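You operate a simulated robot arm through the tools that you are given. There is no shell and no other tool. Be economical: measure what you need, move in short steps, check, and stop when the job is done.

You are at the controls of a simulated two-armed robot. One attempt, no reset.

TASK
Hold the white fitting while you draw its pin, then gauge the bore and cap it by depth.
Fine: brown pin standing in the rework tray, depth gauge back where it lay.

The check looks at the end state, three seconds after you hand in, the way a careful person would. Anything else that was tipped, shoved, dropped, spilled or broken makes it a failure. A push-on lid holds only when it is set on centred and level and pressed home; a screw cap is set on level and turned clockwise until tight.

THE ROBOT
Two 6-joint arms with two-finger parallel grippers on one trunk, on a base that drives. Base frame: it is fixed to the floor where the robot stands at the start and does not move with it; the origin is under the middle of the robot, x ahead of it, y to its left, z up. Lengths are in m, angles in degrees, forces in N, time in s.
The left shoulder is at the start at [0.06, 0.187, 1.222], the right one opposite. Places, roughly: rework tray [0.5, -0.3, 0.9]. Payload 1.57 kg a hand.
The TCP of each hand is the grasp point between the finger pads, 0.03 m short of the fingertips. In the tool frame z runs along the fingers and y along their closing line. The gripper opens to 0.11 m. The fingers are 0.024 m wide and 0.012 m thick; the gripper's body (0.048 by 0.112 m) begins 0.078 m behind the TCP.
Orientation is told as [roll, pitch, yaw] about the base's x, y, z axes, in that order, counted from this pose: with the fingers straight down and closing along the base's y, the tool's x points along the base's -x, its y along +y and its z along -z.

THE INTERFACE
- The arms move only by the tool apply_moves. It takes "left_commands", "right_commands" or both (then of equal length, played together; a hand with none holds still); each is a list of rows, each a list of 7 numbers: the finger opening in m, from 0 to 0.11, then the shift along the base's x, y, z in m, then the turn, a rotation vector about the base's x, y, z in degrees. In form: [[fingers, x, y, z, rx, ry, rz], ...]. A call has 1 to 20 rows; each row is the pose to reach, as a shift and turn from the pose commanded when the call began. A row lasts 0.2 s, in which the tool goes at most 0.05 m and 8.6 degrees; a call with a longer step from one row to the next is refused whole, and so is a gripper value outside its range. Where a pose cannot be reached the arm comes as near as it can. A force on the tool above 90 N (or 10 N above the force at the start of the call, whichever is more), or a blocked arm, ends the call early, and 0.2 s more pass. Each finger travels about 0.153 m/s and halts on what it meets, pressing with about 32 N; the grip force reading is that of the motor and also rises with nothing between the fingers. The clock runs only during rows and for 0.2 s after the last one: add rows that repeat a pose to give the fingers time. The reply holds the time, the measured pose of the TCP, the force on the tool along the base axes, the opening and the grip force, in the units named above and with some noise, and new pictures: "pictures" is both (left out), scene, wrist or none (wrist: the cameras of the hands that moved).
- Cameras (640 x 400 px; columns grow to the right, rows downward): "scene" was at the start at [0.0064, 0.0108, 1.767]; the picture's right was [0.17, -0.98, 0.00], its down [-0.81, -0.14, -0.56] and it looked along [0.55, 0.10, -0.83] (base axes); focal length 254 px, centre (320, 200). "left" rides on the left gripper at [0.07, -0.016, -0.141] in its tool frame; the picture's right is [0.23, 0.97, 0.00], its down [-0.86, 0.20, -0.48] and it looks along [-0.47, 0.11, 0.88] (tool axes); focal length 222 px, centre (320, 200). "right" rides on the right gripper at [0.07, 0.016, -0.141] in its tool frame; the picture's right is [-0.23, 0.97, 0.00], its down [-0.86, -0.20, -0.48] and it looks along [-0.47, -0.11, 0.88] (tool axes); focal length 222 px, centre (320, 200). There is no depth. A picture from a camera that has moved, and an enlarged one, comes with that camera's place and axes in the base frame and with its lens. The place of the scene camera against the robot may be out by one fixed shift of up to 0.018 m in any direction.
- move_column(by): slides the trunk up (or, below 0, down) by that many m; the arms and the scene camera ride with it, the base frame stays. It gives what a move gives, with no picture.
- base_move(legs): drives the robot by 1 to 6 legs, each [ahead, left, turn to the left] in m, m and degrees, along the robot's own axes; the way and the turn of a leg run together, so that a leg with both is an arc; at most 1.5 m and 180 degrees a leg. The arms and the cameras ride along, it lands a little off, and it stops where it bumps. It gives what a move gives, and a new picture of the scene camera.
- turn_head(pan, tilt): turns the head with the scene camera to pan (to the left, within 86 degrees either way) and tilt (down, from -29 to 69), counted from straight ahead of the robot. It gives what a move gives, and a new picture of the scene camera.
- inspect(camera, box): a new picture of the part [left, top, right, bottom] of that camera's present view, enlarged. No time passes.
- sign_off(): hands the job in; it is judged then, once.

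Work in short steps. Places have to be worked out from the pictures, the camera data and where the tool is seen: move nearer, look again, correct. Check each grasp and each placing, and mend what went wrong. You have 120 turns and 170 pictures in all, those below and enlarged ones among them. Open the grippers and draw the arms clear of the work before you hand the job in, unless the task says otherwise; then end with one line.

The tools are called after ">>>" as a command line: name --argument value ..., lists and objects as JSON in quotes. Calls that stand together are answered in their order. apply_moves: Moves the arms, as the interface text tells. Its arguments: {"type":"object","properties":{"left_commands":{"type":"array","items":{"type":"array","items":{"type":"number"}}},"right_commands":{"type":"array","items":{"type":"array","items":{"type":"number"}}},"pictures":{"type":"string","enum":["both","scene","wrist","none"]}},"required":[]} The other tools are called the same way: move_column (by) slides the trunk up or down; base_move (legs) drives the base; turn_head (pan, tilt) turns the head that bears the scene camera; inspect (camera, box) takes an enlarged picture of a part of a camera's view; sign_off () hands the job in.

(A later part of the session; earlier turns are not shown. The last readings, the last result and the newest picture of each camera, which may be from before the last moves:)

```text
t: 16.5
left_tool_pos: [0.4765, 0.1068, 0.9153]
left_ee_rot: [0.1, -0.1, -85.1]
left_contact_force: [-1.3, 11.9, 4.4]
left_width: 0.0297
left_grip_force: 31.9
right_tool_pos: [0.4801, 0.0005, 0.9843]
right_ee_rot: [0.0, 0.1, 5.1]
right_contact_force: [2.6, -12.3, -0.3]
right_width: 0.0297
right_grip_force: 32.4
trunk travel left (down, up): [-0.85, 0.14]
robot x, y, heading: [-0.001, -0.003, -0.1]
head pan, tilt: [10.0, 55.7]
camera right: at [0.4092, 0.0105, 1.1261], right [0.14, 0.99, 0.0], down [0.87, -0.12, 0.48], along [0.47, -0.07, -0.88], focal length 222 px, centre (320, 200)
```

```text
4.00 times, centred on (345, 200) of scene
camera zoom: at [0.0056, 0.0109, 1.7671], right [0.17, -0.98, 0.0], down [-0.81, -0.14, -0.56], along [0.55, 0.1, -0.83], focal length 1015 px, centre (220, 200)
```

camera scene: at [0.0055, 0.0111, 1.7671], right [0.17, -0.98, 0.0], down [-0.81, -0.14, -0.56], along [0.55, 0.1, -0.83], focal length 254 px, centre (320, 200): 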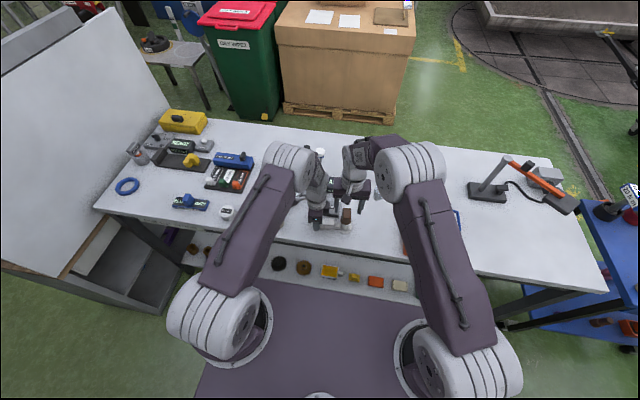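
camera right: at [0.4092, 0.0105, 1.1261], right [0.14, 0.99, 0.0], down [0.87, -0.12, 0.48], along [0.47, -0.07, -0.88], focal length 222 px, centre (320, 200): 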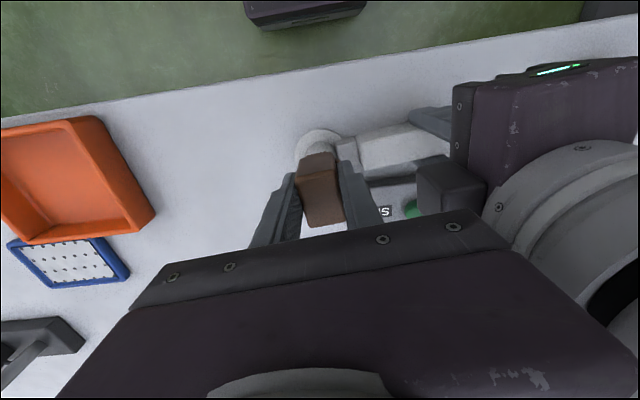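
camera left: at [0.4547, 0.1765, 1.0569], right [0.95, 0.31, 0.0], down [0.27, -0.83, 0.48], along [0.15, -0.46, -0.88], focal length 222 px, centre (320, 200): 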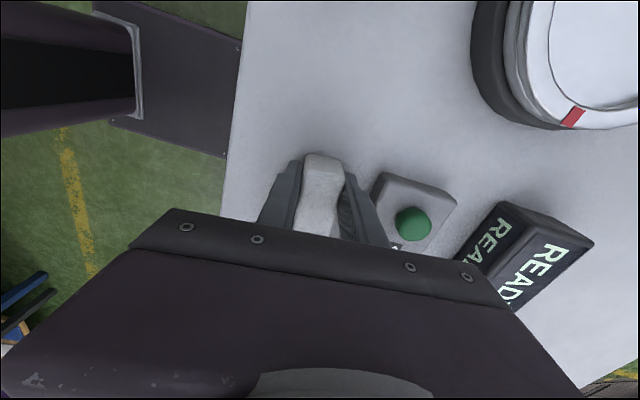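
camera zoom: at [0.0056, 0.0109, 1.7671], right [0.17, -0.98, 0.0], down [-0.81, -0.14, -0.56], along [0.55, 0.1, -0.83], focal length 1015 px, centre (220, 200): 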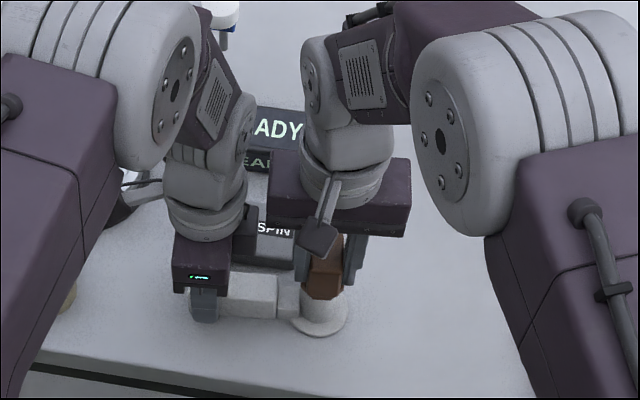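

Gripped with ≈12 N side load; relax by −2 mm in y and start drawing up slowly.

>>> apply_moves --right_commands '[[0.015, 0, -0.002, 0, 0, 0, 0], [0.015, 0, -0.002, 0.005, 0, 0, 0], [0.015, 0, -0.002, 0.01, 0, 0, 0], [0.015, 0, -0.002, 0.015, 0, 0, 0]]' --pictures "none"

>>> inspect --camera "scene" --box '[280, 150, 410, 250]'

```text
t: 17.5
left_tool_pos: [0.4763, 0.1059, 0.9153]
left_ee_rot: [0.1, 0.0, -85.0]
left_contact_force: [-0.7, -0.6, 2.6]
left_width: 0.0297
left_grip_force: 32.2
right_tool_pos: [0.4802, -0.0008, 0.9998]
right_ee_rot: [0.0, 0.1, 5.0]
right_contact_force: [0.1, 0.5, -1.7]
right_width: 0.0297
right_grip_force: 32.0
trunk travel left (down, up): [-0.85, 0.14]
robot x, y, heading: [0.0021, -0.0028, 0.1]
head pan, tilt: [10.0, 55.7]
```

```text
4.00 times, centred on (345, 200) of scene
camera zoom: at [0.0059, 0.0105, 1.767], right [0.17, -0.98, 0.0], down [-0.81, -0.14, -0.56], along [0.55, 0.1, -0.83], focal length 1015 px, centre (220, 200)
```

zoom: 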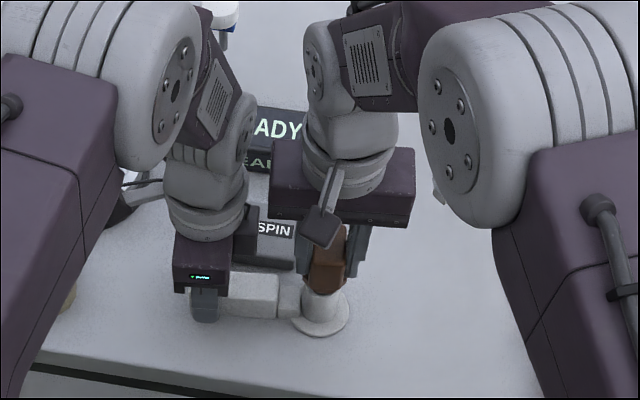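

The pin slides up freely. Continue drawing straight up.

>>> apply_moves --right_commands '[[0.015, 0, 0, 0.015, 0, 0, 0], [0.015, 0, 0, 0.03, 0, 0, 0], [0.015, 0, 0, 0.045, 0, 0, 0], [0.015, 0, 0, 0.06, 0, 0, 0], [0.015, 0, 0, 0.08, 0, 0, 0], [0.015, 0, 0, 0.1, 0, 0, 0]]'

>>> inspect --camera "scene" --box '[280, 150, 410, 250]'

```text
t: 18.9
left_tool_pos: [0.4754, 0.107, 0.9149]
left_ee_rot: [0.0, -0.1, -85.0]
left_contact_force: [0.2, -1.1, 3.3]
left_width: 0.0297
left_grip_force: 32.0
right_tool_pos: [0.4802, -0.0015, 1.1004]
right_ee_rot: [0.0, -0.1, 5.1]
right_contact_force: [-0.6, 0.3, -1.8]
right_width: 0.0297
right_grip_force: 32.0
trunk travel left (down, up): [-0.85, 0.14]
robot x, y, heading: [0.0017, -0.0016, 0.1]
head pan, tilt: [10.0, 55.7]
camera scene: at [0.0058, 0.0105, 1.767], right [0.17, -0.98, 0.0], down [-0.81, -0.14, -0.56], along [0.55, 0.1, -0.83], focal length 254 px, centre (320, 200)
camera right: at [0.4085, 0.0087, 1.241], right [0.14, 0.99, 0.0], down [0.87, -0.12, 0.48], along [0.47, -0.07, -0.88], focal length 222 px, centre (320, 200)
```

scene: 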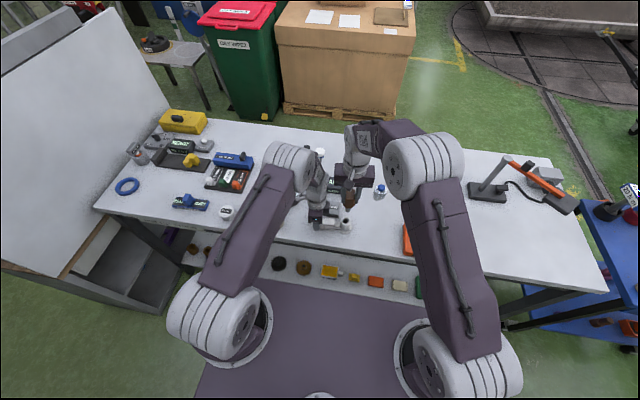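
right: 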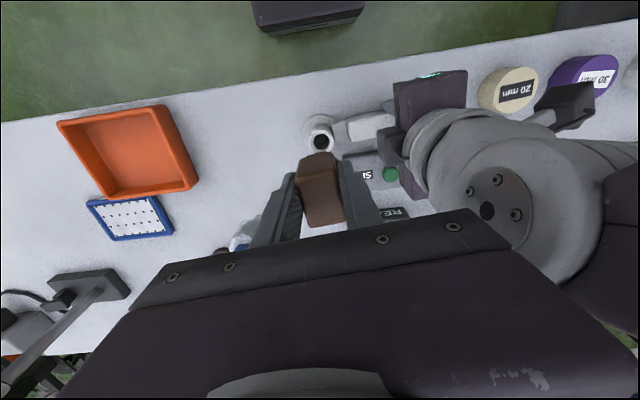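

```text
4.00 times, centred on (345, 200) of scene
camera zoom: at [0.0058, 0.0105, 1.767], right [0.17, -0.98, 0.0], down [-0.81, -0.14, -0.56], along [0.55, 0.1, -0.83], focal length 1015 px, centre (220, 200)
```

zoom: 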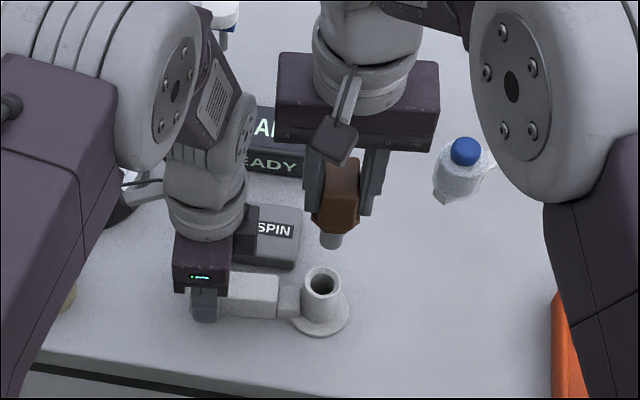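

Pin is out (brown head, grey shaft), bore open. Now carry it over the tray centre, ≈[0.468, −0.297], while the left keeps holding.

>>> apply_moves --right_commands '[[0.015, 0, -0.03, 0, 0, 0, -1], [0.015, -0.002, -0.07, 0, 0, 0, -2], [0.015, -0.004, -0.11, 0, 0, 0, -3], [0.015, -0.006, -0.15, 0, 0, 0, -4], [0.015, -0.008, -0.19, 0, 0, 0, -5], [0.015, -0.01, -0.23, 0, 0, 0, -5], [0.015, -0.012, -0.265, 0, 0, 0, -5], [0.015, -0.012, -0.295, 0, 0, 0, -5], [0.015, -0.012, -0.295, 0, 0, 0, -5]]'

>>> inspect --camera "scene" --box '[370, 150, 500, 270]'

```text
t: 20.9
left_tool_pos: [0.4753, 0.1049, 0.9144]
left_ee_rot: [0.0, 0.0, -85.1]
left_contact_force: [-0.4, -0.6, 4.1]
left_width: 0.0298
left_grip_force: 31.7
right_tool_pos: [0.4674, -0.2961, 1.0988]
right_ee_rot: [0.1, 0.0, -0.1]
right_contact_force: [0.4, 0.0, -1.5]
right_width: 0.0297
right_grip_force: 31.3
trunk travel left (down, up): [-0.85, 0.14]
robot x, y, heading: [-0.0025, 0.0022, -0.0]
head pan, tilt: [10.0, 55.7]
camera scene: at [0.0058, 0.0104, 1.767], right [0.17, -0.98, 0.0], down [-0.81, -0.14, -0.56], along [0.55, 0.1, -0.83], focal length 254 px, centre (320, 200)
camera right: at [0.3978, -0.2796, 1.2401], right [0.23, 0.97, 0.0], down [0.86, -0.2, 0.48], along [0.47, -0.11, -0.88], focal length 222 px, centre (320, 200)
```

scene: 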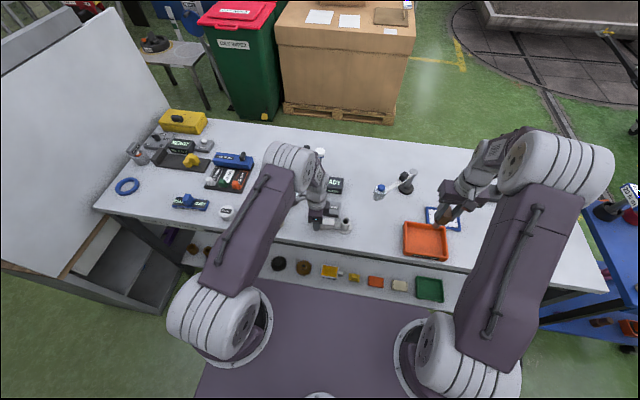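
right: 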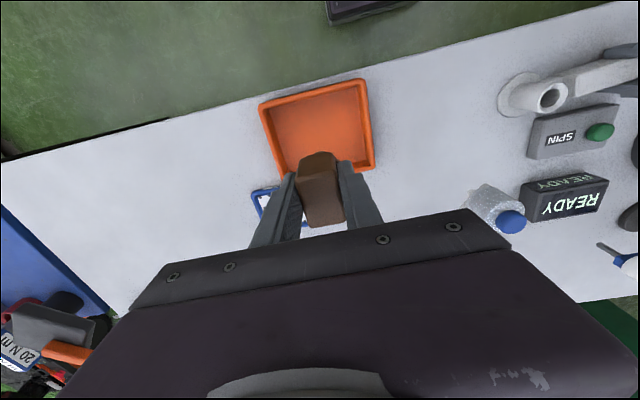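

```text
3.33 times, centred on (435, 210) of scene
camera zoom: at [0.0058, 0.0104, 1.767], right [0.17, -0.98, 0.0], down [-0.81, -0.14, -0.56], along [0.55, 0.1, -0.83], focal length 846 px, centre (-63, 167)
```

zoom: 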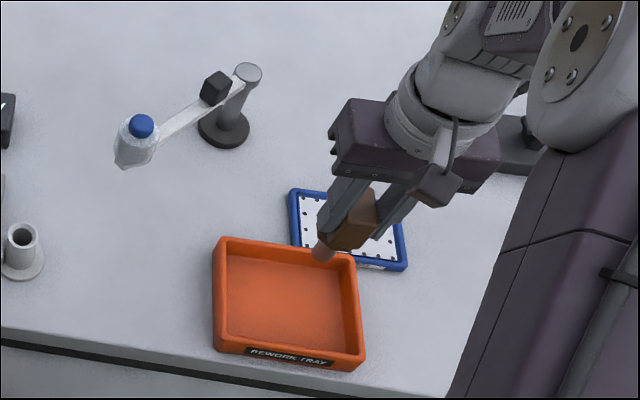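

Tray centre ≈[0.467, −0.300], right under the pin. Lower to z≈0.985 first.

>>> apply_moves --right_commands '[[0.015, 0, -0.003, -0.03, 0, 0, 0], [0.015, 0, -0.003, -0.06, 0, 0, 0], [0.015, 0, -0.003, -0.09, 0, 0, 0], [0.015, 0, -0.003, -0.11, 0, 0, 0]]' --pictures "none"

>>> inspect --camera "scene" --box '[390, 180, 490, 270]'

```text
t: 21.9
left_tool_pos: [0.4764, 0.1056, 0.9156]
left_ee_rot: [0.0, 0.0, -84.9]
left_contact_force: [-1.7, -0.6, 2.5]
left_width: 0.0297
left_grip_force: 32.0
right_tool_pos: [0.4677, -0.2994, 0.9894]
right_ee_rot: [0.0, 0.1, 0.0]
right_contact_force: [-0.6, -0.2, -3.2]
right_width: 0.0298
right_grip_force: 31.6
trunk travel left (down, up): [-0.85, 0.14]
robot x, y, heading: [-0.0012, 0.0029, -0.0]
head pan, tilt: [10.0, 55.7]
```

```text
4.44 times, centred on (440, 225) of scene
camera zoom: at [0.0058, 0.0103, 1.7671], right [0.17, -0.98, 0.0], down [-0.81, -0.14, -0.56], along [0.55, 0.1, -0.83], focal length 1127 px, centre (-213, 89)
```

zoom: 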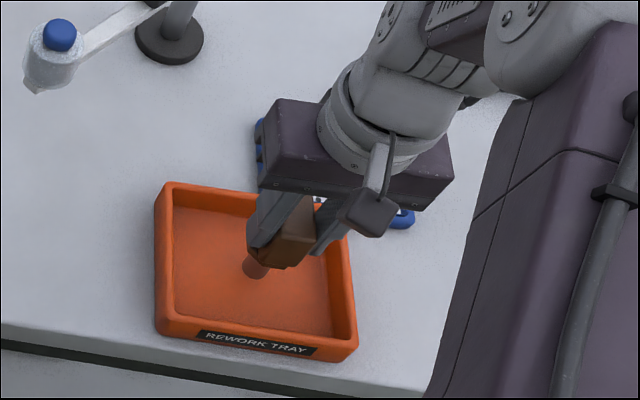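

Still hanging free (pin above the tray floor). Lower in 4 mm steps watching force.

>>> apply_moves --right_commands '[[0.015, 0, 0, -0.004, 0, 0, 0], [0.015, 0, 0, -0.008, 0, 0, 0], [0.015, 0, 0, -0.012, 0, 0, 0]]' --pictures "none"

```text
t: 22.7
left_tool_pos: [0.4761, 0.1075, 0.9147]
left_ee_rot: [0.0, 0.0, -85.0]
left_contact_force: [-0.7, -0.2, 0.4]
left_width: 0.0298
left_grip_force: 31.9
right_tool_pos: [0.4688, -0.2986, 0.979]
right_ee_rot: [-0.1, 0.0, 0.0]
right_contact_force: [-1.4, -1.2, 3.0]
right_width: 0.0298
right_grip_force: 32.0
trunk travel left (down, up): [-0.85, 0.14]
robot x, y, heading: [0.0025, 0.0005, -0.0]
head pan, tilt: [10.0, 55.7]
```

Contact is beginning at TCP ≈0.979; 1.5 mm more to confirm, then look.

>>> apply_moves --right_commands '[[0.015, 0, 0, -0.0015, 0, 0, 0], [0.015, 0, 0, -0.0015, 0, 0, 0]]' --pictures "none"

>>> inspect --camera "scene" --box '[390, 180, 490, 270]'

```text
t: 23.3
left_tool_pos: [0.4758, 0.1068, 0.9164]
left_ee_rot: [0.1, -0.2, -85.0]
left_contact_force: [-0.7, 0.2, -1.3]
left_width: 0.0295
left_grip_force: 32.0
right_tool_pos: [0.4678, -0.2986, 0.9799]
right_ee_rot: [-0.1, -0.1, 0.0]
right_contact_force: [-0.6, -3.5, 17.9]
right_width: 0.0298
right_grip_force: 32.4
trunk travel left (down, up): [-0.85, 0.14]
robot x, y, heading: [0.0003, 0.0006, 0.2]
head pan, tilt: [10.0, 55.7]
```

```text
4.44 times, centred on (440, 225) of scene
camera zoom: at [0.0033, 0.012, 1.7673], right [0.17, -0.98, 0.0], down [-0.81, -0.14, -0.56], along [0.56, 0.1, -0.83], focal length 1127 px, centre (-213, 89)
```

zoom: 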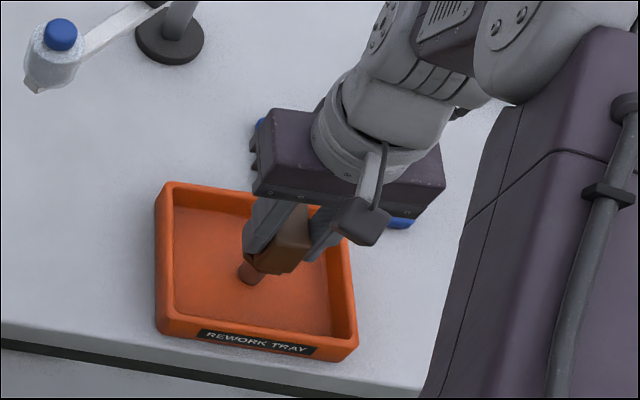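

Firm contact with the tray floor. Relieve to near zero force, then open slowly.

>>> apply_moves --right_commands '[[0.015, 0, 0, 0.0015, 0, 0, 0], [0.015, 0, 0, 0.0015, 0, 0, 0], [0.032, 0, 0, 0.0015, 0, 0, 0], [0.038, 0, 0, 0.0015, 0, 0, 0], [0.05, 0, 0, 0.0015, 0, 0, 0], [0.07, 0, 0, 0.0015, 0, 0, 0], [0.07, 0, 0, 0.0015, 0, 0, 0]]' --pictures "wrist"

>>> inspect --camera "scene" --box '[390, 180, 490, 270]'

```text
t: 24.9
left_tool_pos: [0.4768, 0.1077, 0.9145]
left_ee_rot: [0.0, -0.1, -85.0]
left_contact_force: [-0.6, 1.6, 1.8]
left_width: 0.0298
left_grip_force: 32.5
right_tool_pos: [0.4685, -0.2988, 0.9781]
right_ee_rot: [0.0, 0.0, 0.0]
right_contact_force: [0.7, -0.6, 0.1]
right_width: 0.0699
right_grip_force: 0.0
trunk travel left (down, up): [-0.85, 0.14]
robot x, y, heading: [-0.0023, -0.0009, -0.4]
head pan, tilt: [10.0, 55.7]
camera right: at [0.3979, -0.2827, 1.1193], right [0.23, 0.97, 0.0], down [0.86, -0.2, 0.48], along [0.47, -0.11, -0.88], focal length 222 px, centre (320, 200)
```

right: 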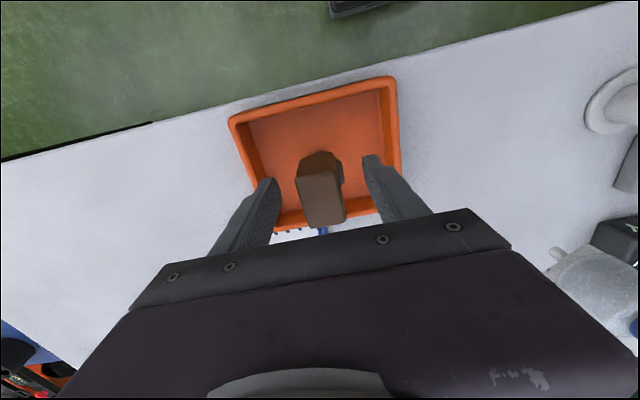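

```text
4.44 times, centred on (440, 225) of scene
camera zoom: at [0.0058, 0.0109, 1.767], right [0.17, -0.98, 0.0], down [-0.81, -0.14, -0.56], along [0.55, 0.1, -0.83], focal length 1127 px, centre (-213, 89)
```

zoom: 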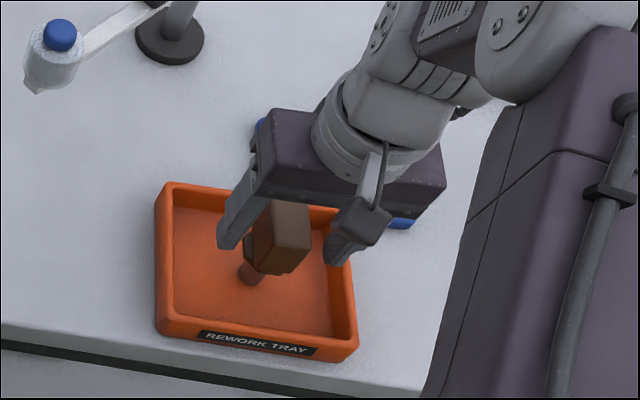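

The pin stands on its own. Raise the right hand straight up; release the fitting with the left and rise.

>>> apply_moves --right_commands '[[0.07, 0, 0, 0.02, 0, 0, 0], [0.07, 0, 0, 0.05, 0, 0, 0], [0.07, 0, 0, 0.09, 0, 0, 0], [0.07, 0, 0, 0.13, 0, 0, 0], [0.07, -0.03, -0.02, 0.16, 0, 0, 0], [0.07, -0.06, -0.04, 0.18, 0, 0, 0]]' --left_commands '[[0.035, 0, 0, 0, 0, 0, 0], [0.045, 0, 0, 0, 0, 0, 0], [0.052, 0, 0, 0, 0, 0, 0], [0.052, 0, 0, 0.02, 0, 0, 0], [0.052, 0, 0.005, 0.06, 0, 0, 0], [0.06, -0.01, 0.03, 0.1, 0, 0, 0]]'

>>> inspect --camera "scene" --box '[280, 150, 480, 270]'

```text
t: 26.3
left_tool_pos: [0.463, 0.1392, 1.0145]
left_ee_rot: [0.1, -0.1, -85.0]
left_contact_force: [-0.7, 0.3, -0.3]
left_width: 0.0598
left_grip_force: 0.0
right_tool_pos: [0.4045, -0.3394, 1.1599]
right_ee_rot: [-0.1, -0.1, 0.0]
right_contact_force: [-0.1, -0.2, 0.4]
right_width: 0.0699
right_grip_force: 0.0
trunk travel left (down, up): [-0.85, 0.14]
robot x, y, heading: [0.0023, 0.0043, 0.0]
head pan, tilt: [10.0, 55.7]
camera scene: at [0.0017, 0.0116, 1.767], right [0.17, -0.98, 0.0], down [-0.81, -0.14, -0.56], along [0.56, 0.1, -0.83], focal length 254 px, centre (320, 200)
camera right: at [0.3336, -0.3226, 1.2997], right [0.23, 0.97, 0.0], down [0.85, -0.2, 0.48], along [0.47, -0.11, -0.88], focal length 222 px, centre (320, 200)
camera left: at [0.4408, 0.208, 1.1578], right [0.95, 0.31, 0.0], down [0.27, -0.83, 0.48], along [0.15, -0.46, -0.88], focal length 222 px, centre (320, 200)
```

scene: 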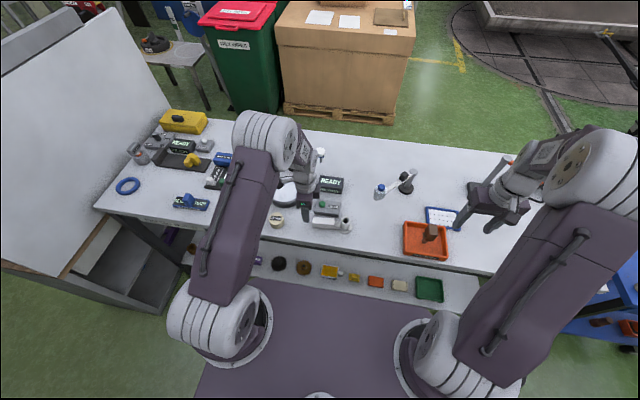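
right: 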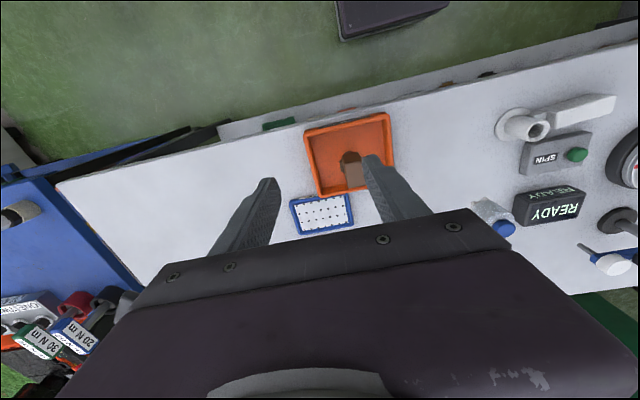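
left: 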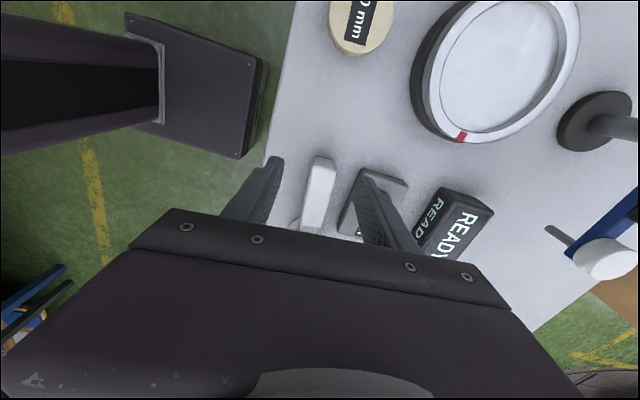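

```text
3.20 times, centred on (380, 210) of scene
camera zoom: at [0.0017, 0.0116, 1.767], right [0.17, -0.98, 0.0], down [-0.81, -0.14, -0.56], along [0.56, 0.1, -0.83], focal length 812 px, centre (128, 168)
```

zoom: 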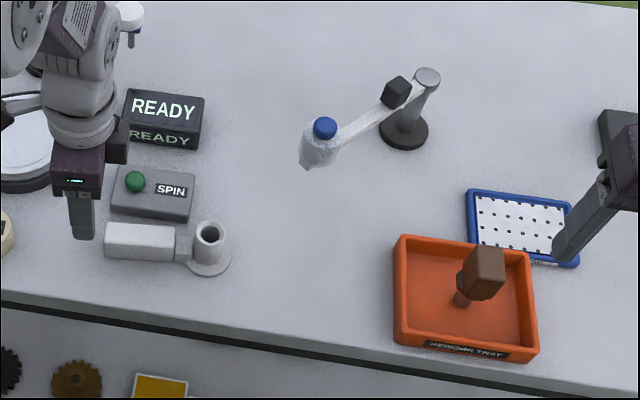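

Pin stands upright in the tray, fitting unmoved. Now bring the left hand over the depth gauge (≈[0.485, 0.636]) with yaw ≈+4.

>>> apply_moves --left_commands '[[0.06, -0.01, 0.01, 0.04, 0, 0, 4], [0.06, -0.02, 0.04, 0.07, 0, 0, 11], [0.06, -0.03, 0.08, 0.1, 0, 0, 18], [0.06, -0.03, 0.12, 0.1, 0, 0, 25], [0.06, -0.03, 0.16, 0.1, 0, 0, 32], [0.06, -0.03, 0.2, 0.1, 0, 0, 39], [0.06, -0.03, 0.24, 0.1, 0, 0, 46], [0.06, -0.03, 0.28, 0.1, 0, 0, 53], [0.07, -0.03, 0.32, 0.1, 0, 0, 60], [0.07, -0.03, 0.36, 0.1, 0, 0, 67], [0.07, -0.03, 0.4, 0.1, 0, 0, 74], [0.07, -0.03, 0.44, 0.09, 0, 0, 81], [0.07, -0.03, 0.47, 0.08, 0, 0, 85], [0.07, -0.03, 0.49, 0.07, 0, 0, 85], [0.07, -0.03, 0.49, 0.07, 0, 0, 85]]'

>>> inspect --camera "left" --box '[220, 90, 420, 240]'

>>> inspect --camera "scene" --box '[120, 120, 300, 240]'

```text
refused: row 3 steps farther than a row can; nothing moved
```

```text
2.67 times, centred on (320, 165) of left
camera zoom: at [0.4408, 0.208, 1.1578], right [0.95, 0.31, 0.0], down [0.27, -0.83, 0.48], along [0.15, -0.46, -0.88], focal length 592 px, centre (320, 293)
```

zoom: 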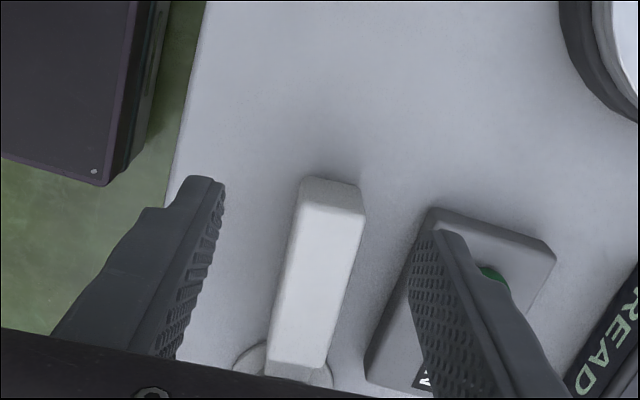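

```text
3.33 times, centred on (210, 180) of scene
camera zoom: at [0.0017, 0.0116, 1.767], right [0.17, -0.98, 0.0], down [-0.81, -0.14, -0.56], along [0.56, 0.1, -0.83], focal length 846 px, centre (687, 267)
```

zoom: 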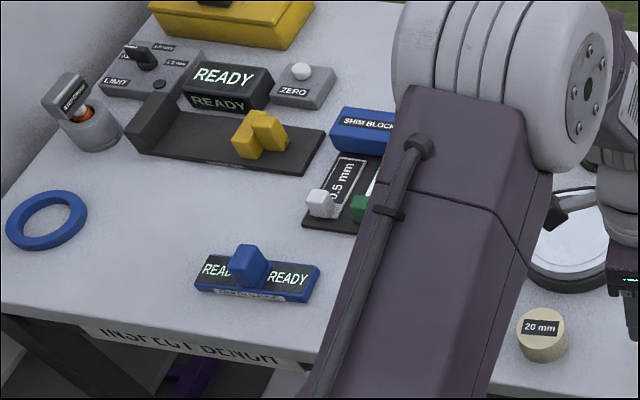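

Same move with the first steps shortened.

>>> apply_moves --left_commands '[[0.06, -0.01, 0.01, 0.04, 0, 0, 4], [0.06, -0.02, 0.03, 0.075, 0, 0, 11], [0.06, -0.03, 0.06, 0.1, 0, 0, 18], [0.06, -0.03, 0.1, 0.1, 0, 0, 25], [0.06, -0.03, 0.14, 0.1, 0, 0, 32], [0.06, -0.03, 0.18, 0.1, 0, 0, 39], [0.06, -0.03, 0.22, 0.1, 0, 0, 46], [0.06, -0.03, 0.26, 0.1, 0, 0, 53], [0.07, -0.03, 0.3, 0.1, 0, 0, 60], [0.07, -0.03, 0.34, 0.1, 0, 0, 67], [0.07, -0.03, 0.38, 0.1, 0, 0, 74], [0.07, -0.03, 0.42, 0.09, 0, 0, 81], [0.07, -0.03, 0.46, 0.08, 0, 0, 85], [0.07, -0.03, 0.49, 0.07, 0, 0, 88], [0.07, -0.03, 0.49, 0.07, 0, 0, 88]]'

>>> inspect --camera "left" --box '[220, 90, 420, 240]'

>>> inspect --camera "scene" --box '[120, 130, 300, 250]'

```text
t: 29.5
left_tool_pos: [0.4114, 0.5975, 1.0902]
left_ee_rot: [-0.2, 0.0, 3.0]
left_contact_force: [0.2, 0.5, 0.8]
left_width: 0.07
left_grip_force: 0.2
left hand out of reach, approached as far as the arm can: row 13, 14, 15
right_tool_pos: [0.4084, -0.34, 1.1577]
right_ee_rot: [-0.1, -0.1, 0.0]
right_contact_force: [-0.2, 0.1, 1.1]
right_width: 0.0698
right_grip_force: 0.1
trunk travel left (down, up): [-0.85, 0.14]
robot x, y, heading: [0.0014, 0.0046, -0.3]
head pan, tilt: [10.0, 55.7]
camera scene: at [0.0069, 0.0111, 1.767], right [0.17, -0.98, 0.0], down [-0.81, -0.14, -0.56], along [0.55, 0.1, -0.83], focal length 254 px, centre (320, 200)
camera left: at [0.3431, 0.5793, 1.2328], right [-0.28, 0.96, 0.0], down [0.84, 0.25, 0.48], along [0.46, 0.13, -0.88], focal length 222 px, centre (320, 200)
```

scene: 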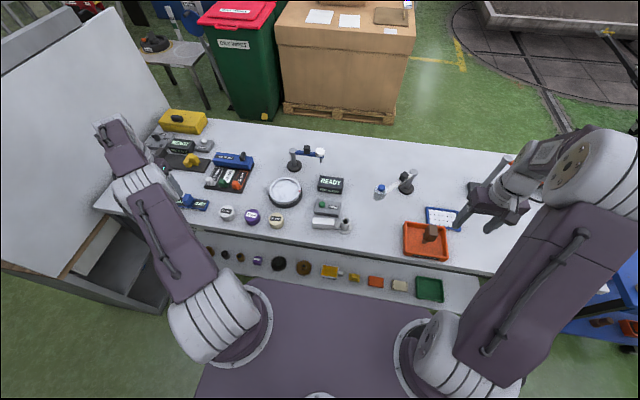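
left: 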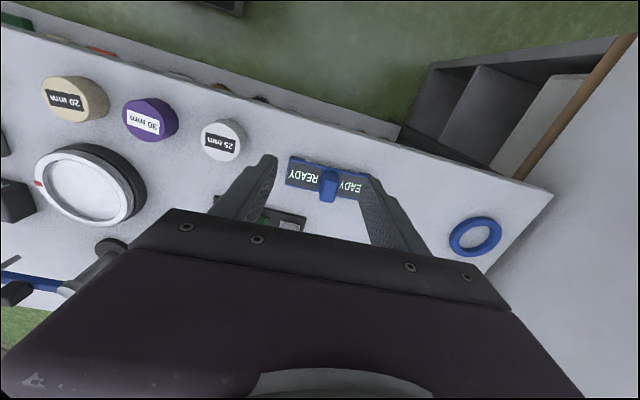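

```text
2.67 times, centred on (320, 165) of left
camera zoom: at [0.3431, 0.5793, 1.2328], right [-0.28, 0.96, 0.0], down [0.84, 0.25, 0.48], along [0.46, 0.13, -0.88], focal length 592 px, centre (320, 293)
```

zoom: 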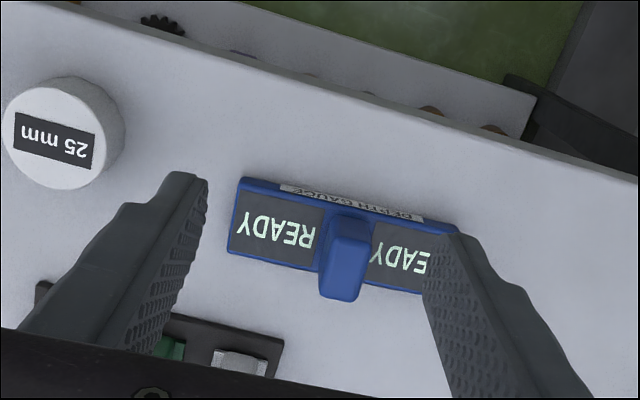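

```text
3.33 times, centred on (210, 190) of scene
camera zoom: at [0.0069, 0.0111, 1.767], right [0.17, -0.98, 0.0], down [-0.81, -0.14, -0.56], along [0.55, 0.1, -0.83], focal length 846 px, centre (687, 233)
```

zoom: 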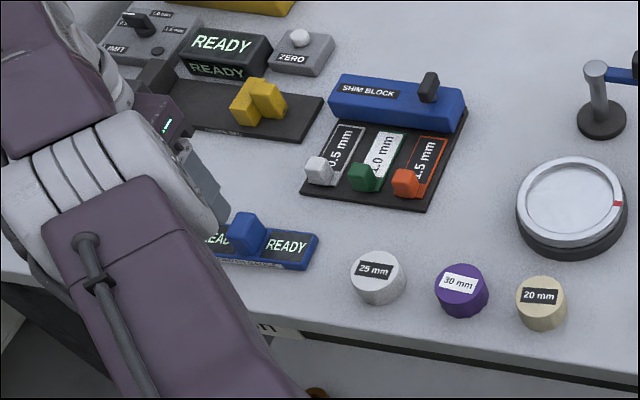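

The gauge is beyond reach from here; I pull the left hand inward, then drive the base 0.2 m to the left.

>>> apply_moves --left_commands '[[0.07, 0, -0.04, 0.02, 0, 0, 0], [0.07, 0, -0.08, 0.04, 0, 0, 0], [0.07, 0, -0.12, 0.06, 0, 0, 0], [0.07, 0, -0.16, 0.08, 0, 0, 0], [0.07, 0, -0.2, 0.1, 0, 0, 0]]' --pictures "none"

>>> base_move --legs '[[0, 0.2, 0]]'

```text
t: 30.7
left_tool_pos: [0.4098, 0.3951, 1.192]
left_ee_rot: [0.2, 0.1, 3.1]
left_contact_force: [0.0, 0.2, 0.4]
left_width: 0.07
left_grip_force: 0.2
right_tool_pos: [0.407, -0.3418, 1.1566]
right_ee_rot: [0.1, 0.0, 0.0]
right_contact_force: [0.1, -0.8, 0.0]
right_width: 0.0703
right_grip_force: 0.0
trunk travel left (down, up): [-0.85, 0.14]
robot x, y, heading: [-0.0023, 0.002, -0.1]
head pan, tilt: [10.0, 55.7]
```

```text
t: 32.2
left_tool_pos: [0.4116, 0.5936, 1.1924]
left_ee_rot: [0.1, 0.0, 2.9]
left_contact_force: [0.5, 0.2, -0.1]
left_width: 0.0702
left_grip_force: 0.1
right_tool_pos: [0.4078, -0.1441, 1.1562]
right_ee_rot: [0.2, 0.1, 0.1]
right_contact_force: [0.3, 0.3, -0.5]
right_width: 0.0702
right_grip_force: 0.1
trunk travel left (down, up): [-0.85, 0.14]
robot x, y, heading: [0.0028, 0.2, -0.2]
head pan, tilt: [10.0, 55.7]
camera scene: at [0.0061, 0.2051, 1.7671], right [0.17, -0.98, 0.0], down [-0.81, -0.14, -0.56], along [0.55, 0.1, -0.83], focal length 254 px, centre (320, 200)
```

scene: 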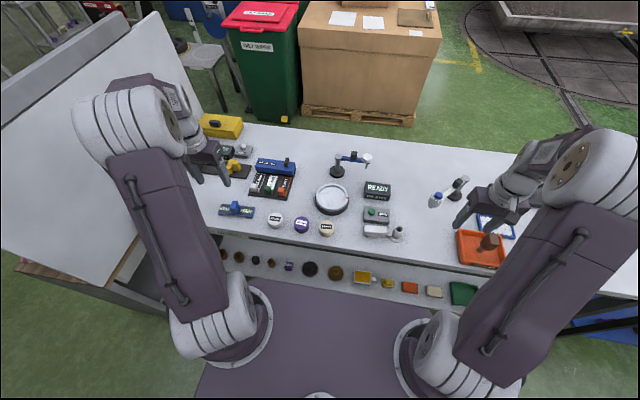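

Now reachable. Gauge knob ≈[0.479, 0.631], top ≈0.937, yaw ≈3°. Move above it to z≈1.0 and check.

>>> apply_moves --left_commands '[[0.06, 0.03, 0.02, -0.02, 0, 0, 0], [0.06, 0.0675, 0.0375, -0.04, 0, 0, 0], [0.06, 0.0675, 0.0375, -0.085, 0, 0, 0], [0.06, 0.0675, 0.0375, -0.13, 0, 0, 0], [0.06, 0.0675, 0.0375, -0.18, 0, 0, 0], [0.06, 0.0675, 0.0375, -0.19, 0, 0, 0], [0.06, 0.0675, 0.0375, -0.19, 0, 0, 0]]' --pictures "none"

>>> inspect --camera "left" --box '[220, 90, 420, 240]'

>>> inspect --camera "scene" --box '[180, 150, 300, 240]'

```text
t: 33.9
left_tool_pos: [0.4791, 0.6333, 1.001]
left_ee_rot: [0.0, 0.0, 3.0]
left_contact_force: [0.9, 0.0, -0.3]
left_width: 0.06
left_grip_force: 0.1
right_tool_pos: [0.4087, -0.1407, 1.1571]
right_ee_rot: [0.0, -0.1, 0.0]
right_contact_force: [0.3, -0.9, -0.3]
right_width: 0.0698
right_grip_force: 0.1
trunk travel left (down, up): [-0.85, 0.14]
robot x, y, heading: [-0.0015, 0.1985, 0.0]
head pan, tilt: [10.0, 55.7]
```

```text
2.67 times, centred on (320, 165) of left
camera zoom: at [0.4104, 0.6153, 1.1428], right [-0.28, 0.96, 0.0], down [0.84, 0.24, 0.48], along [0.46, 0.13, -0.88], focal length 592 px, centre (320, 293)
```

zoom: 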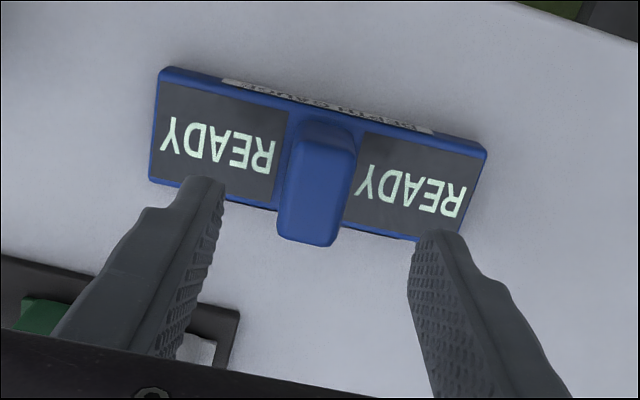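

```text
4.44 times, centred on (240, 195) of scene
camera zoom: at [0.0054, 0.2096, 1.767], right [0.17, -0.98, 0.0], down [-0.81, -0.14, -0.56], along [0.55, 0.1, -0.83], focal length 1127 px, centre (676, 222)
```

zoom: 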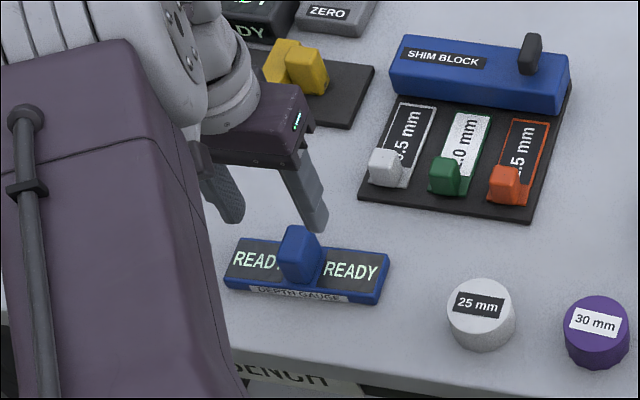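

Aligned over the knob. Descend to TCP z≈0.94 and close.

>>> apply_moves --left_commands '[[0.06, 0, 0, -0.03, 0, 0, 0], [0.06, 0, 0, -0.05, 0, 0, 0], [0.06, 0, 0, -0.061, 0, 0, 0], [0.06, 0, 0, -0.061, 0, 0, 0], [0.045, 0, 0, -0.061, 0, 0, 0], [0.03, 0, 0, -0.061, 0, 0, 0], [0.01, 0, 0, -0.061, 0, 0, 0], [0.01, 0, 0, -0.061, 0, 0, 0]]' --pictures "none"

>>> inspect --camera "left" --box '[220, 90, 420, 240]'

```text
t: 35.6
left_tool_pos: [0.4801, 0.6344, 0.938]
left_ee_rot: [0.1, 0.0, 2.9]
left_contact_force: [0.9, 0.1, 0.6]
left_width: 0.0235
left_grip_force: 32.4
right_tool_pos: [0.4082, -0.1407, 1.1582]
right_ee_rot: [0.0, 0.0, 0.0]
right_contact_force: [-0.6, 0.6, -0.3]
right_width: 0.07
right_grip_force: 0.0
trunk travel left (down, up): [-0.85, 0.14]
robot x, y, heading: [-0.0041, 0.2007, -0.1]
head pan, tilt: [10.0, 55.7]
```

```text
2.67 times, centred on (320, 165) of left
camera zoom: at [0.4109, 0.6153, 1.0822], right [-0.28, 0.96, 0.0], down [0.84, 0.24, 0.48], along [0.46, 0.13, -0.88], focal length 592 px, centre (320, 293)
```

zoom: 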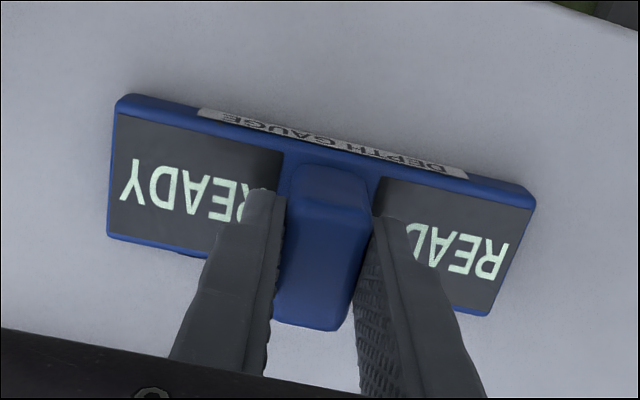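

Gauge gripped (0.0235). Lift 6 cm and look at its underside.

>>> apply_moves --left_commands '[[0.01, 0, 0, 0.01, 0, 0, 0], [0.01, 0, 0, 0.03, 0, 0, 0], [0.01, 0, 0, 0.06, 0, 0, 0], [0.01, 0, 0, 0.1, 0, 0, 0], [0.01, 0, 0, 0.14, 0, 0, 0], [0.01, 0, 0, 0.14, 0, 0, 0]]'

>>> inspect --camera "scene" --box '[180, 120, 300, 230]'

>>> inspect --camera "right" --box '[440, 60, 640, 260]'

```text
t: 37.0
left_tool_pos: [0.48, 0.6338, 1.0803]
left_ee_rot: [-0.1, 0.0, 2.9]
left_contact_force: [-0.5, 0.0, -1.7]
left_width: 0.0234
left_grip_force: 32.4
right_tool_pos: [0.408, -0.1397, 1.1558]
right_ee_rot: [0.0, 0.0, 0.0]
right_contact_force: [0.3, -0.3, 0.3]
right_width: 0.0699
right_grip_force: 0.1
trunk travel left (down, up): [-0.85, 0.14]
robot x, y, heading: [-0.0013, 0.1971, -0.1]
head pan, tilt: [10.0, 55.7]
camera scene: at [0.0068, 0.2106, 1.767], right [0.17, -0.98, 0.0], down [-0.81, -0.14, -0.56], along [0.55, 0.1, -0.83], focal length 254 px, centre (320, 200)
camera left: at [0.4114, 0.6158, 1.2222], right [-0.28, 0.96, 0.0], down [0.84, 0.24, 0.48], along [0.46, 0.13, -0.88], focal length 222 px, centre (320, 200)
```

scene: 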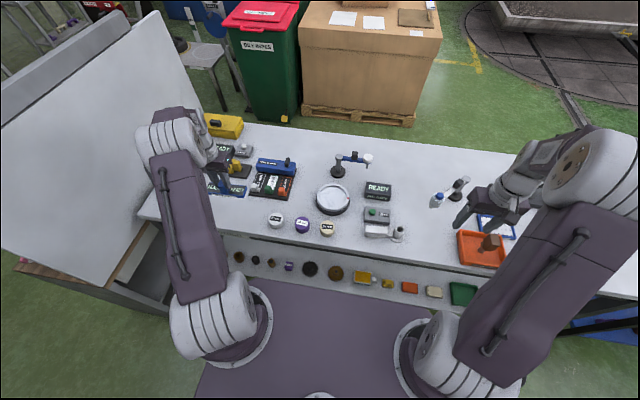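
left: 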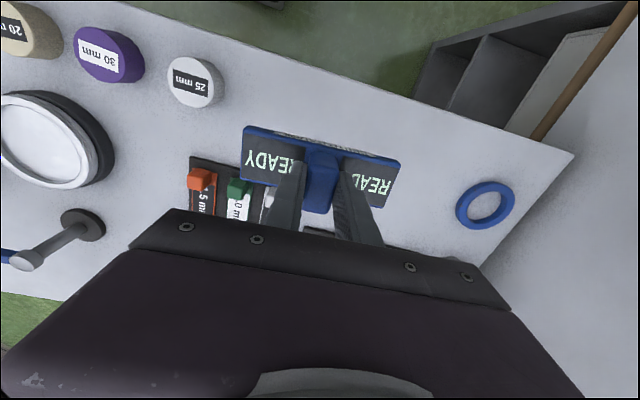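

```text
3.64 times, centred on (240, 175) of scene
camera zoom: at [0.0068, 0.2106, 1.767], right [0.17, -0.98, 0.0], down [-0.81, -0.14, -0.56], along [0.55, 0.1, -0.83], focal length 922 px, centre (611, 291)
```

zoom: 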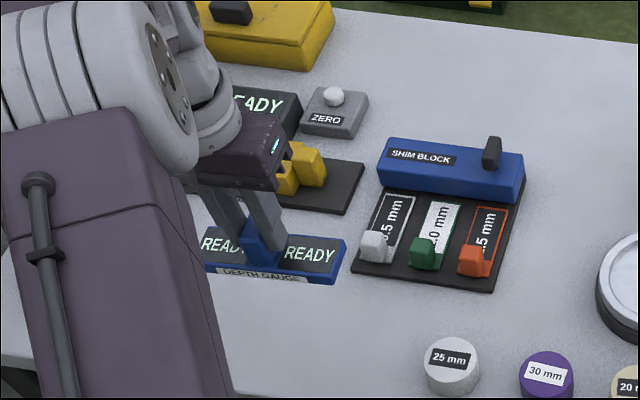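

```text
2.00 times, centred on (540, 160) of right
camera zoom: at [0.3376, -0.1234, 1.2984], right [0.23, 0.97, 0.0], down [0.86, -0.2, 0.48], along [0.47, -0.11, -0.88], focal length 444 px, centre (-120, 280)
```

zoom: 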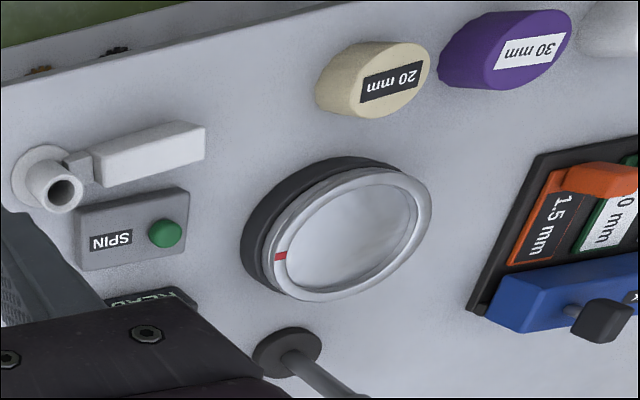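

The gauge has a flat underside. Right hand moves farther right; left carries the gauge over the bore at ≈[0.481, −0.002].

>>> apply_moves --left_commands '[[0.01, 0, -0.03, 0.01, 0, 0, 0], [0.01, 0, -0.07, 0.01, 0, 0, 0], [0.01, 0, -0.11, 0.01, 0, 0, 0], [0.01, 0, -0.15, 0.01, 0, 0, 0], [0.01, 0, -0.19, 0.01, 0, 0, 0], [0.01, 0, -0.23, 0.01, 0, 0, 0], [0.01, 0, -0.27, 0.01, 0, 0, 0], [0.01, 0, -0.31, 0.01, 0, 0, 0], [0.01, 0, -0.35, 0.01, 0, 0, 0], [0.01, 0, -0.39, 0.01, 0, 0, 0], [0.01, 0, -0.43, 0.01, 0, 0, 0], [0.01, 0, -0.47, 0.01, 0, 0, 0], [0.01, 0, -0.51, 0.01, 0, 0, 0], [0.01, 0, -0.55, 0.01, 0, 0, 0], [0.01, 0, -0.58, 0.0, 0, 0, 0], [0.01, 0, -0.61, 0.0, 0, 0, 0], [0.01, 0.001, -0.6355, 0.0, 0, 0, 0], [0.01, 0.001, -0.6355, 0.0, 0, 0, 0]]' --right_commands '[[0.07, -0.01, -0.03, 0.02, 0, 0, 0], [0.07, -0.02, -0.06, 0.03, 0, 0, 0], [0.07, -0.02, -0.09, 0.03, 0, 0, 0], [0.07, -0.02, -0.12, 0.03, 0, 0, 0], [0.07, -0.02, -0.15, 0.03, 0, 0, 0], [0.07, -0.02, -0.17, 0.03, 0, 0, 0], [0.07, -0.02, -0.17, 0.03, 0, 0, 0], [0.07, -0.02, -0.17, 0.03, 0, 0, 0], [0.07, -0.02, -0.17, 0.03, 0, 0, 0], [0.07, -0.02, -0.17, 0.03, 0, 0, 0], [0.07, -0.02, -0.17, 0.03, 0, 0, 0], [0.07, -0.02, -0.17, 0.03, 0, 0, 0], [0.07, -0.02, -0.17, 0.03, 0, 0, 0], [0.07, -0.02, -0.17, 0.03, 0, 0, 0], [0.07, -0.02, -0.17, 0.03, 0, 0, 0], [0.07, -0.02, -0.17, 0.03, 0, 0, 0], [0.07, -0.02, -0.17, 0.03, 0, 0, 0], [0.07, -0.02, -0.17, 0.03, 0, 0, 0]]'

>>> inspect --camera "scene" --box '[320, 160, 460, 260]'

>>> inspect --camera "right" --box '[440, 60, 640, 260]'

```text
t: 40.9
left_tool_pos: [0.4635, 0.0229, 1.0802]
left_ee_rot: [0.0, 0.0, 3.0]
left_contact_force: [-0.6, 0.3, -2.2]
left_width: 0.0233
left_grip_force: 32.1
left hand out of reach, approached as far as the arm can: row 16, 17, 18
right_tool_pos: [0.3877, -0.3099, 1.1869]
right_ee_rot: [0.0, 0.1, 0.1]
right_contact_force: [0.1, -0.3, 0.6]
right_width: 0.0701
right_grip_force: 0.1
trunk travel left (down, up): [-0.85, 0.14]
robot x, y, heading: [-0.0038, 0.1986, -0.0]
head pan, tilt: [10.0, 55.7]
camera scene: at [0.0074, 0.2098, 1.767], right [0.17, -0.98, 0.0], down [-0.81, -0.14, -0.56], along [0.55, 0.1, -0.83], focal length 254 px, centre (320, 200)
camera right: at [0.3176, -0.2932, 1.3284], right [0.23, 0.97, 0.0], down [0.86, -0.2, 0.48], along [0.47, -0.11, -0.88], focal length 222 px, centre (320, 200)
camera left: at [0.3938, 0.0056, 1.2224], right [-0.28, 0.96, 0.0], down [0.84, 0.24, 0.48], along [0.46, 0.13, -0.88], focal length 222 px, centre (320, 200)
```

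scene: 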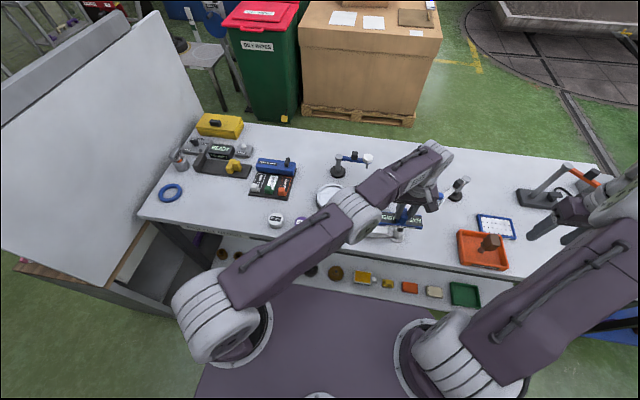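
right: 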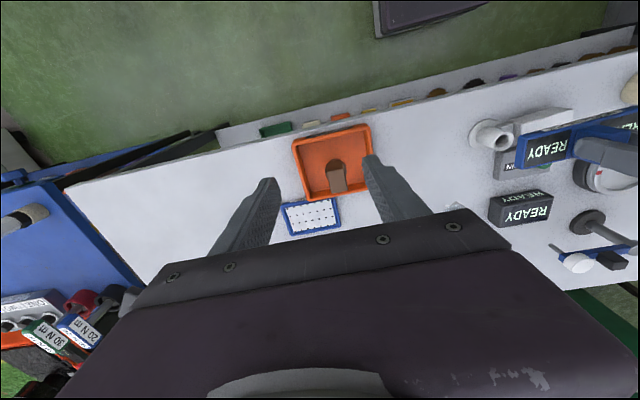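
left: 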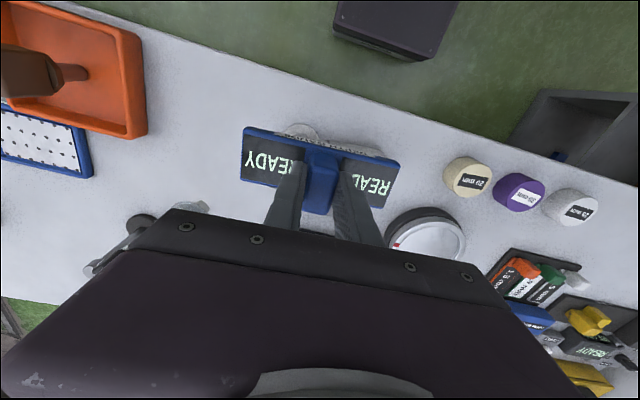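

```text
4.00 times, centred on (390, 210) of scene
camera zoom: at [0.0074, 0.2098, 1.767], right [0.17, -0.98, 0.0], down [-0.81, -0.14, -0.56], along [0.55, 0.1, -0.83], focal length 1015 px, centre (40, 160)
```

zoom: 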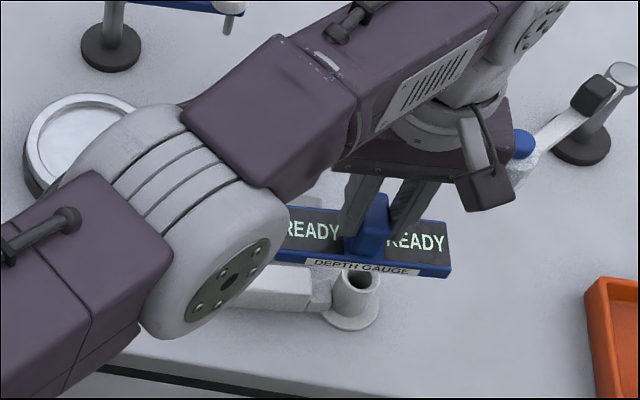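

```text
2.00 times, centred on (540, 160) of right
camera zoom: at [0.3176, -0.2932, 1.3284], right [0.23, 0.97, 0.0], down [0.86, -0.2, 0.48], along [0.47, -0.11, -0.88], focal length 444 px, centre (-120, 280)
```

zoom: 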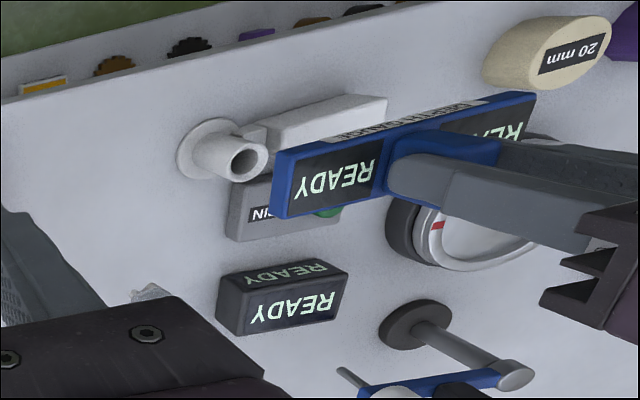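

Out of reach by a few cm from this base position; back off the left hand and shift the base 0.08 m to the right, so both fitting and gauge home are reachable.

>>> apply_moves --left_commands '[[0.01, -0.01, 0.04, 0, 0, 0, 0], [0.01, -0.02, 0.08, 0, 0, 0, 0], [0.01, -0.02, 0.1, 0, 0, 0, 0], [0.01, -0.02, 0.1, 0, 0, 0, 0]]' --pictures "none"

>>> base_move --legs '[[0, -0.08, 0]]'

```text
t: 41.9
left_tool_pos: [0.4409, 0.1236, 1.0811]
left_ee_rot: [-0.1, -0.1, 3.1]
left_contact_force: [0.0, 0.1, -1.9]
left_width: 0.0236
left_grip_force: 31.7
right_tool_pos: [0.3876, -0.3105, 1.1866]
right_ee_rot: [-0.1, 0.0, 0.0]
right_contact_force: [-0.5, 0.1, 0.5]
right_width: 0.0699
right_grip_force: 0.1
trunk travel left (down, up): [-0.85, 0.14]
robot x, y, heading: [0.0007, 0.2008, -0.1]
head pan, tilt: [10.0, 55.7]
```

```text
t: 42.9
left_tool_pos: [0.4416, 0.0493, 1.0808]
left_ee_rot: [-0.3, 0.0, 3.1]
left_contact_force: [0.6, 1.0, -2.5]
left_width: 0.0235
left_grip_force: 32.0
right_tool_pos: [0.3879, -0.3834, 1.1898]
right_ee_rot: [-0.3, 0.0, 0.0]
right_contact_force: [0.0, 0.3, 0.3]
right_width: 0.0698
right_grip_force: 0.0
trunk travel left (down, up): [-0.85, 0.14]
robot x, y, heading: [0.0016, 0.1217, 0.0]
head pan, tilt: [10.0, 55.7]
camera scene: at [0.0062, 0.1382, 1.767], right [0.18, -0.98, 0.0], down [-0.81, -0.15, -0.56], along [0.55, 0.09, -0.83], focal length 254 px, centre (320, 200)
```

scene: 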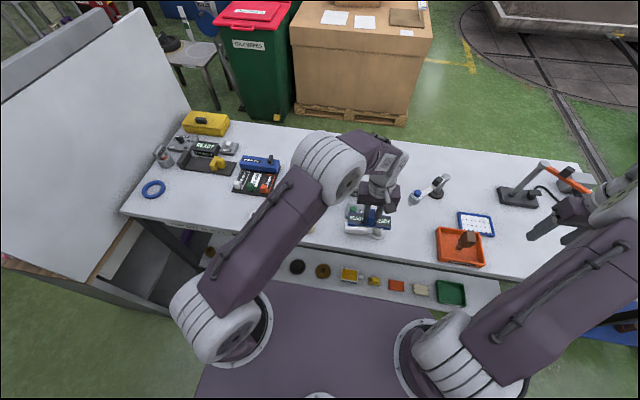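

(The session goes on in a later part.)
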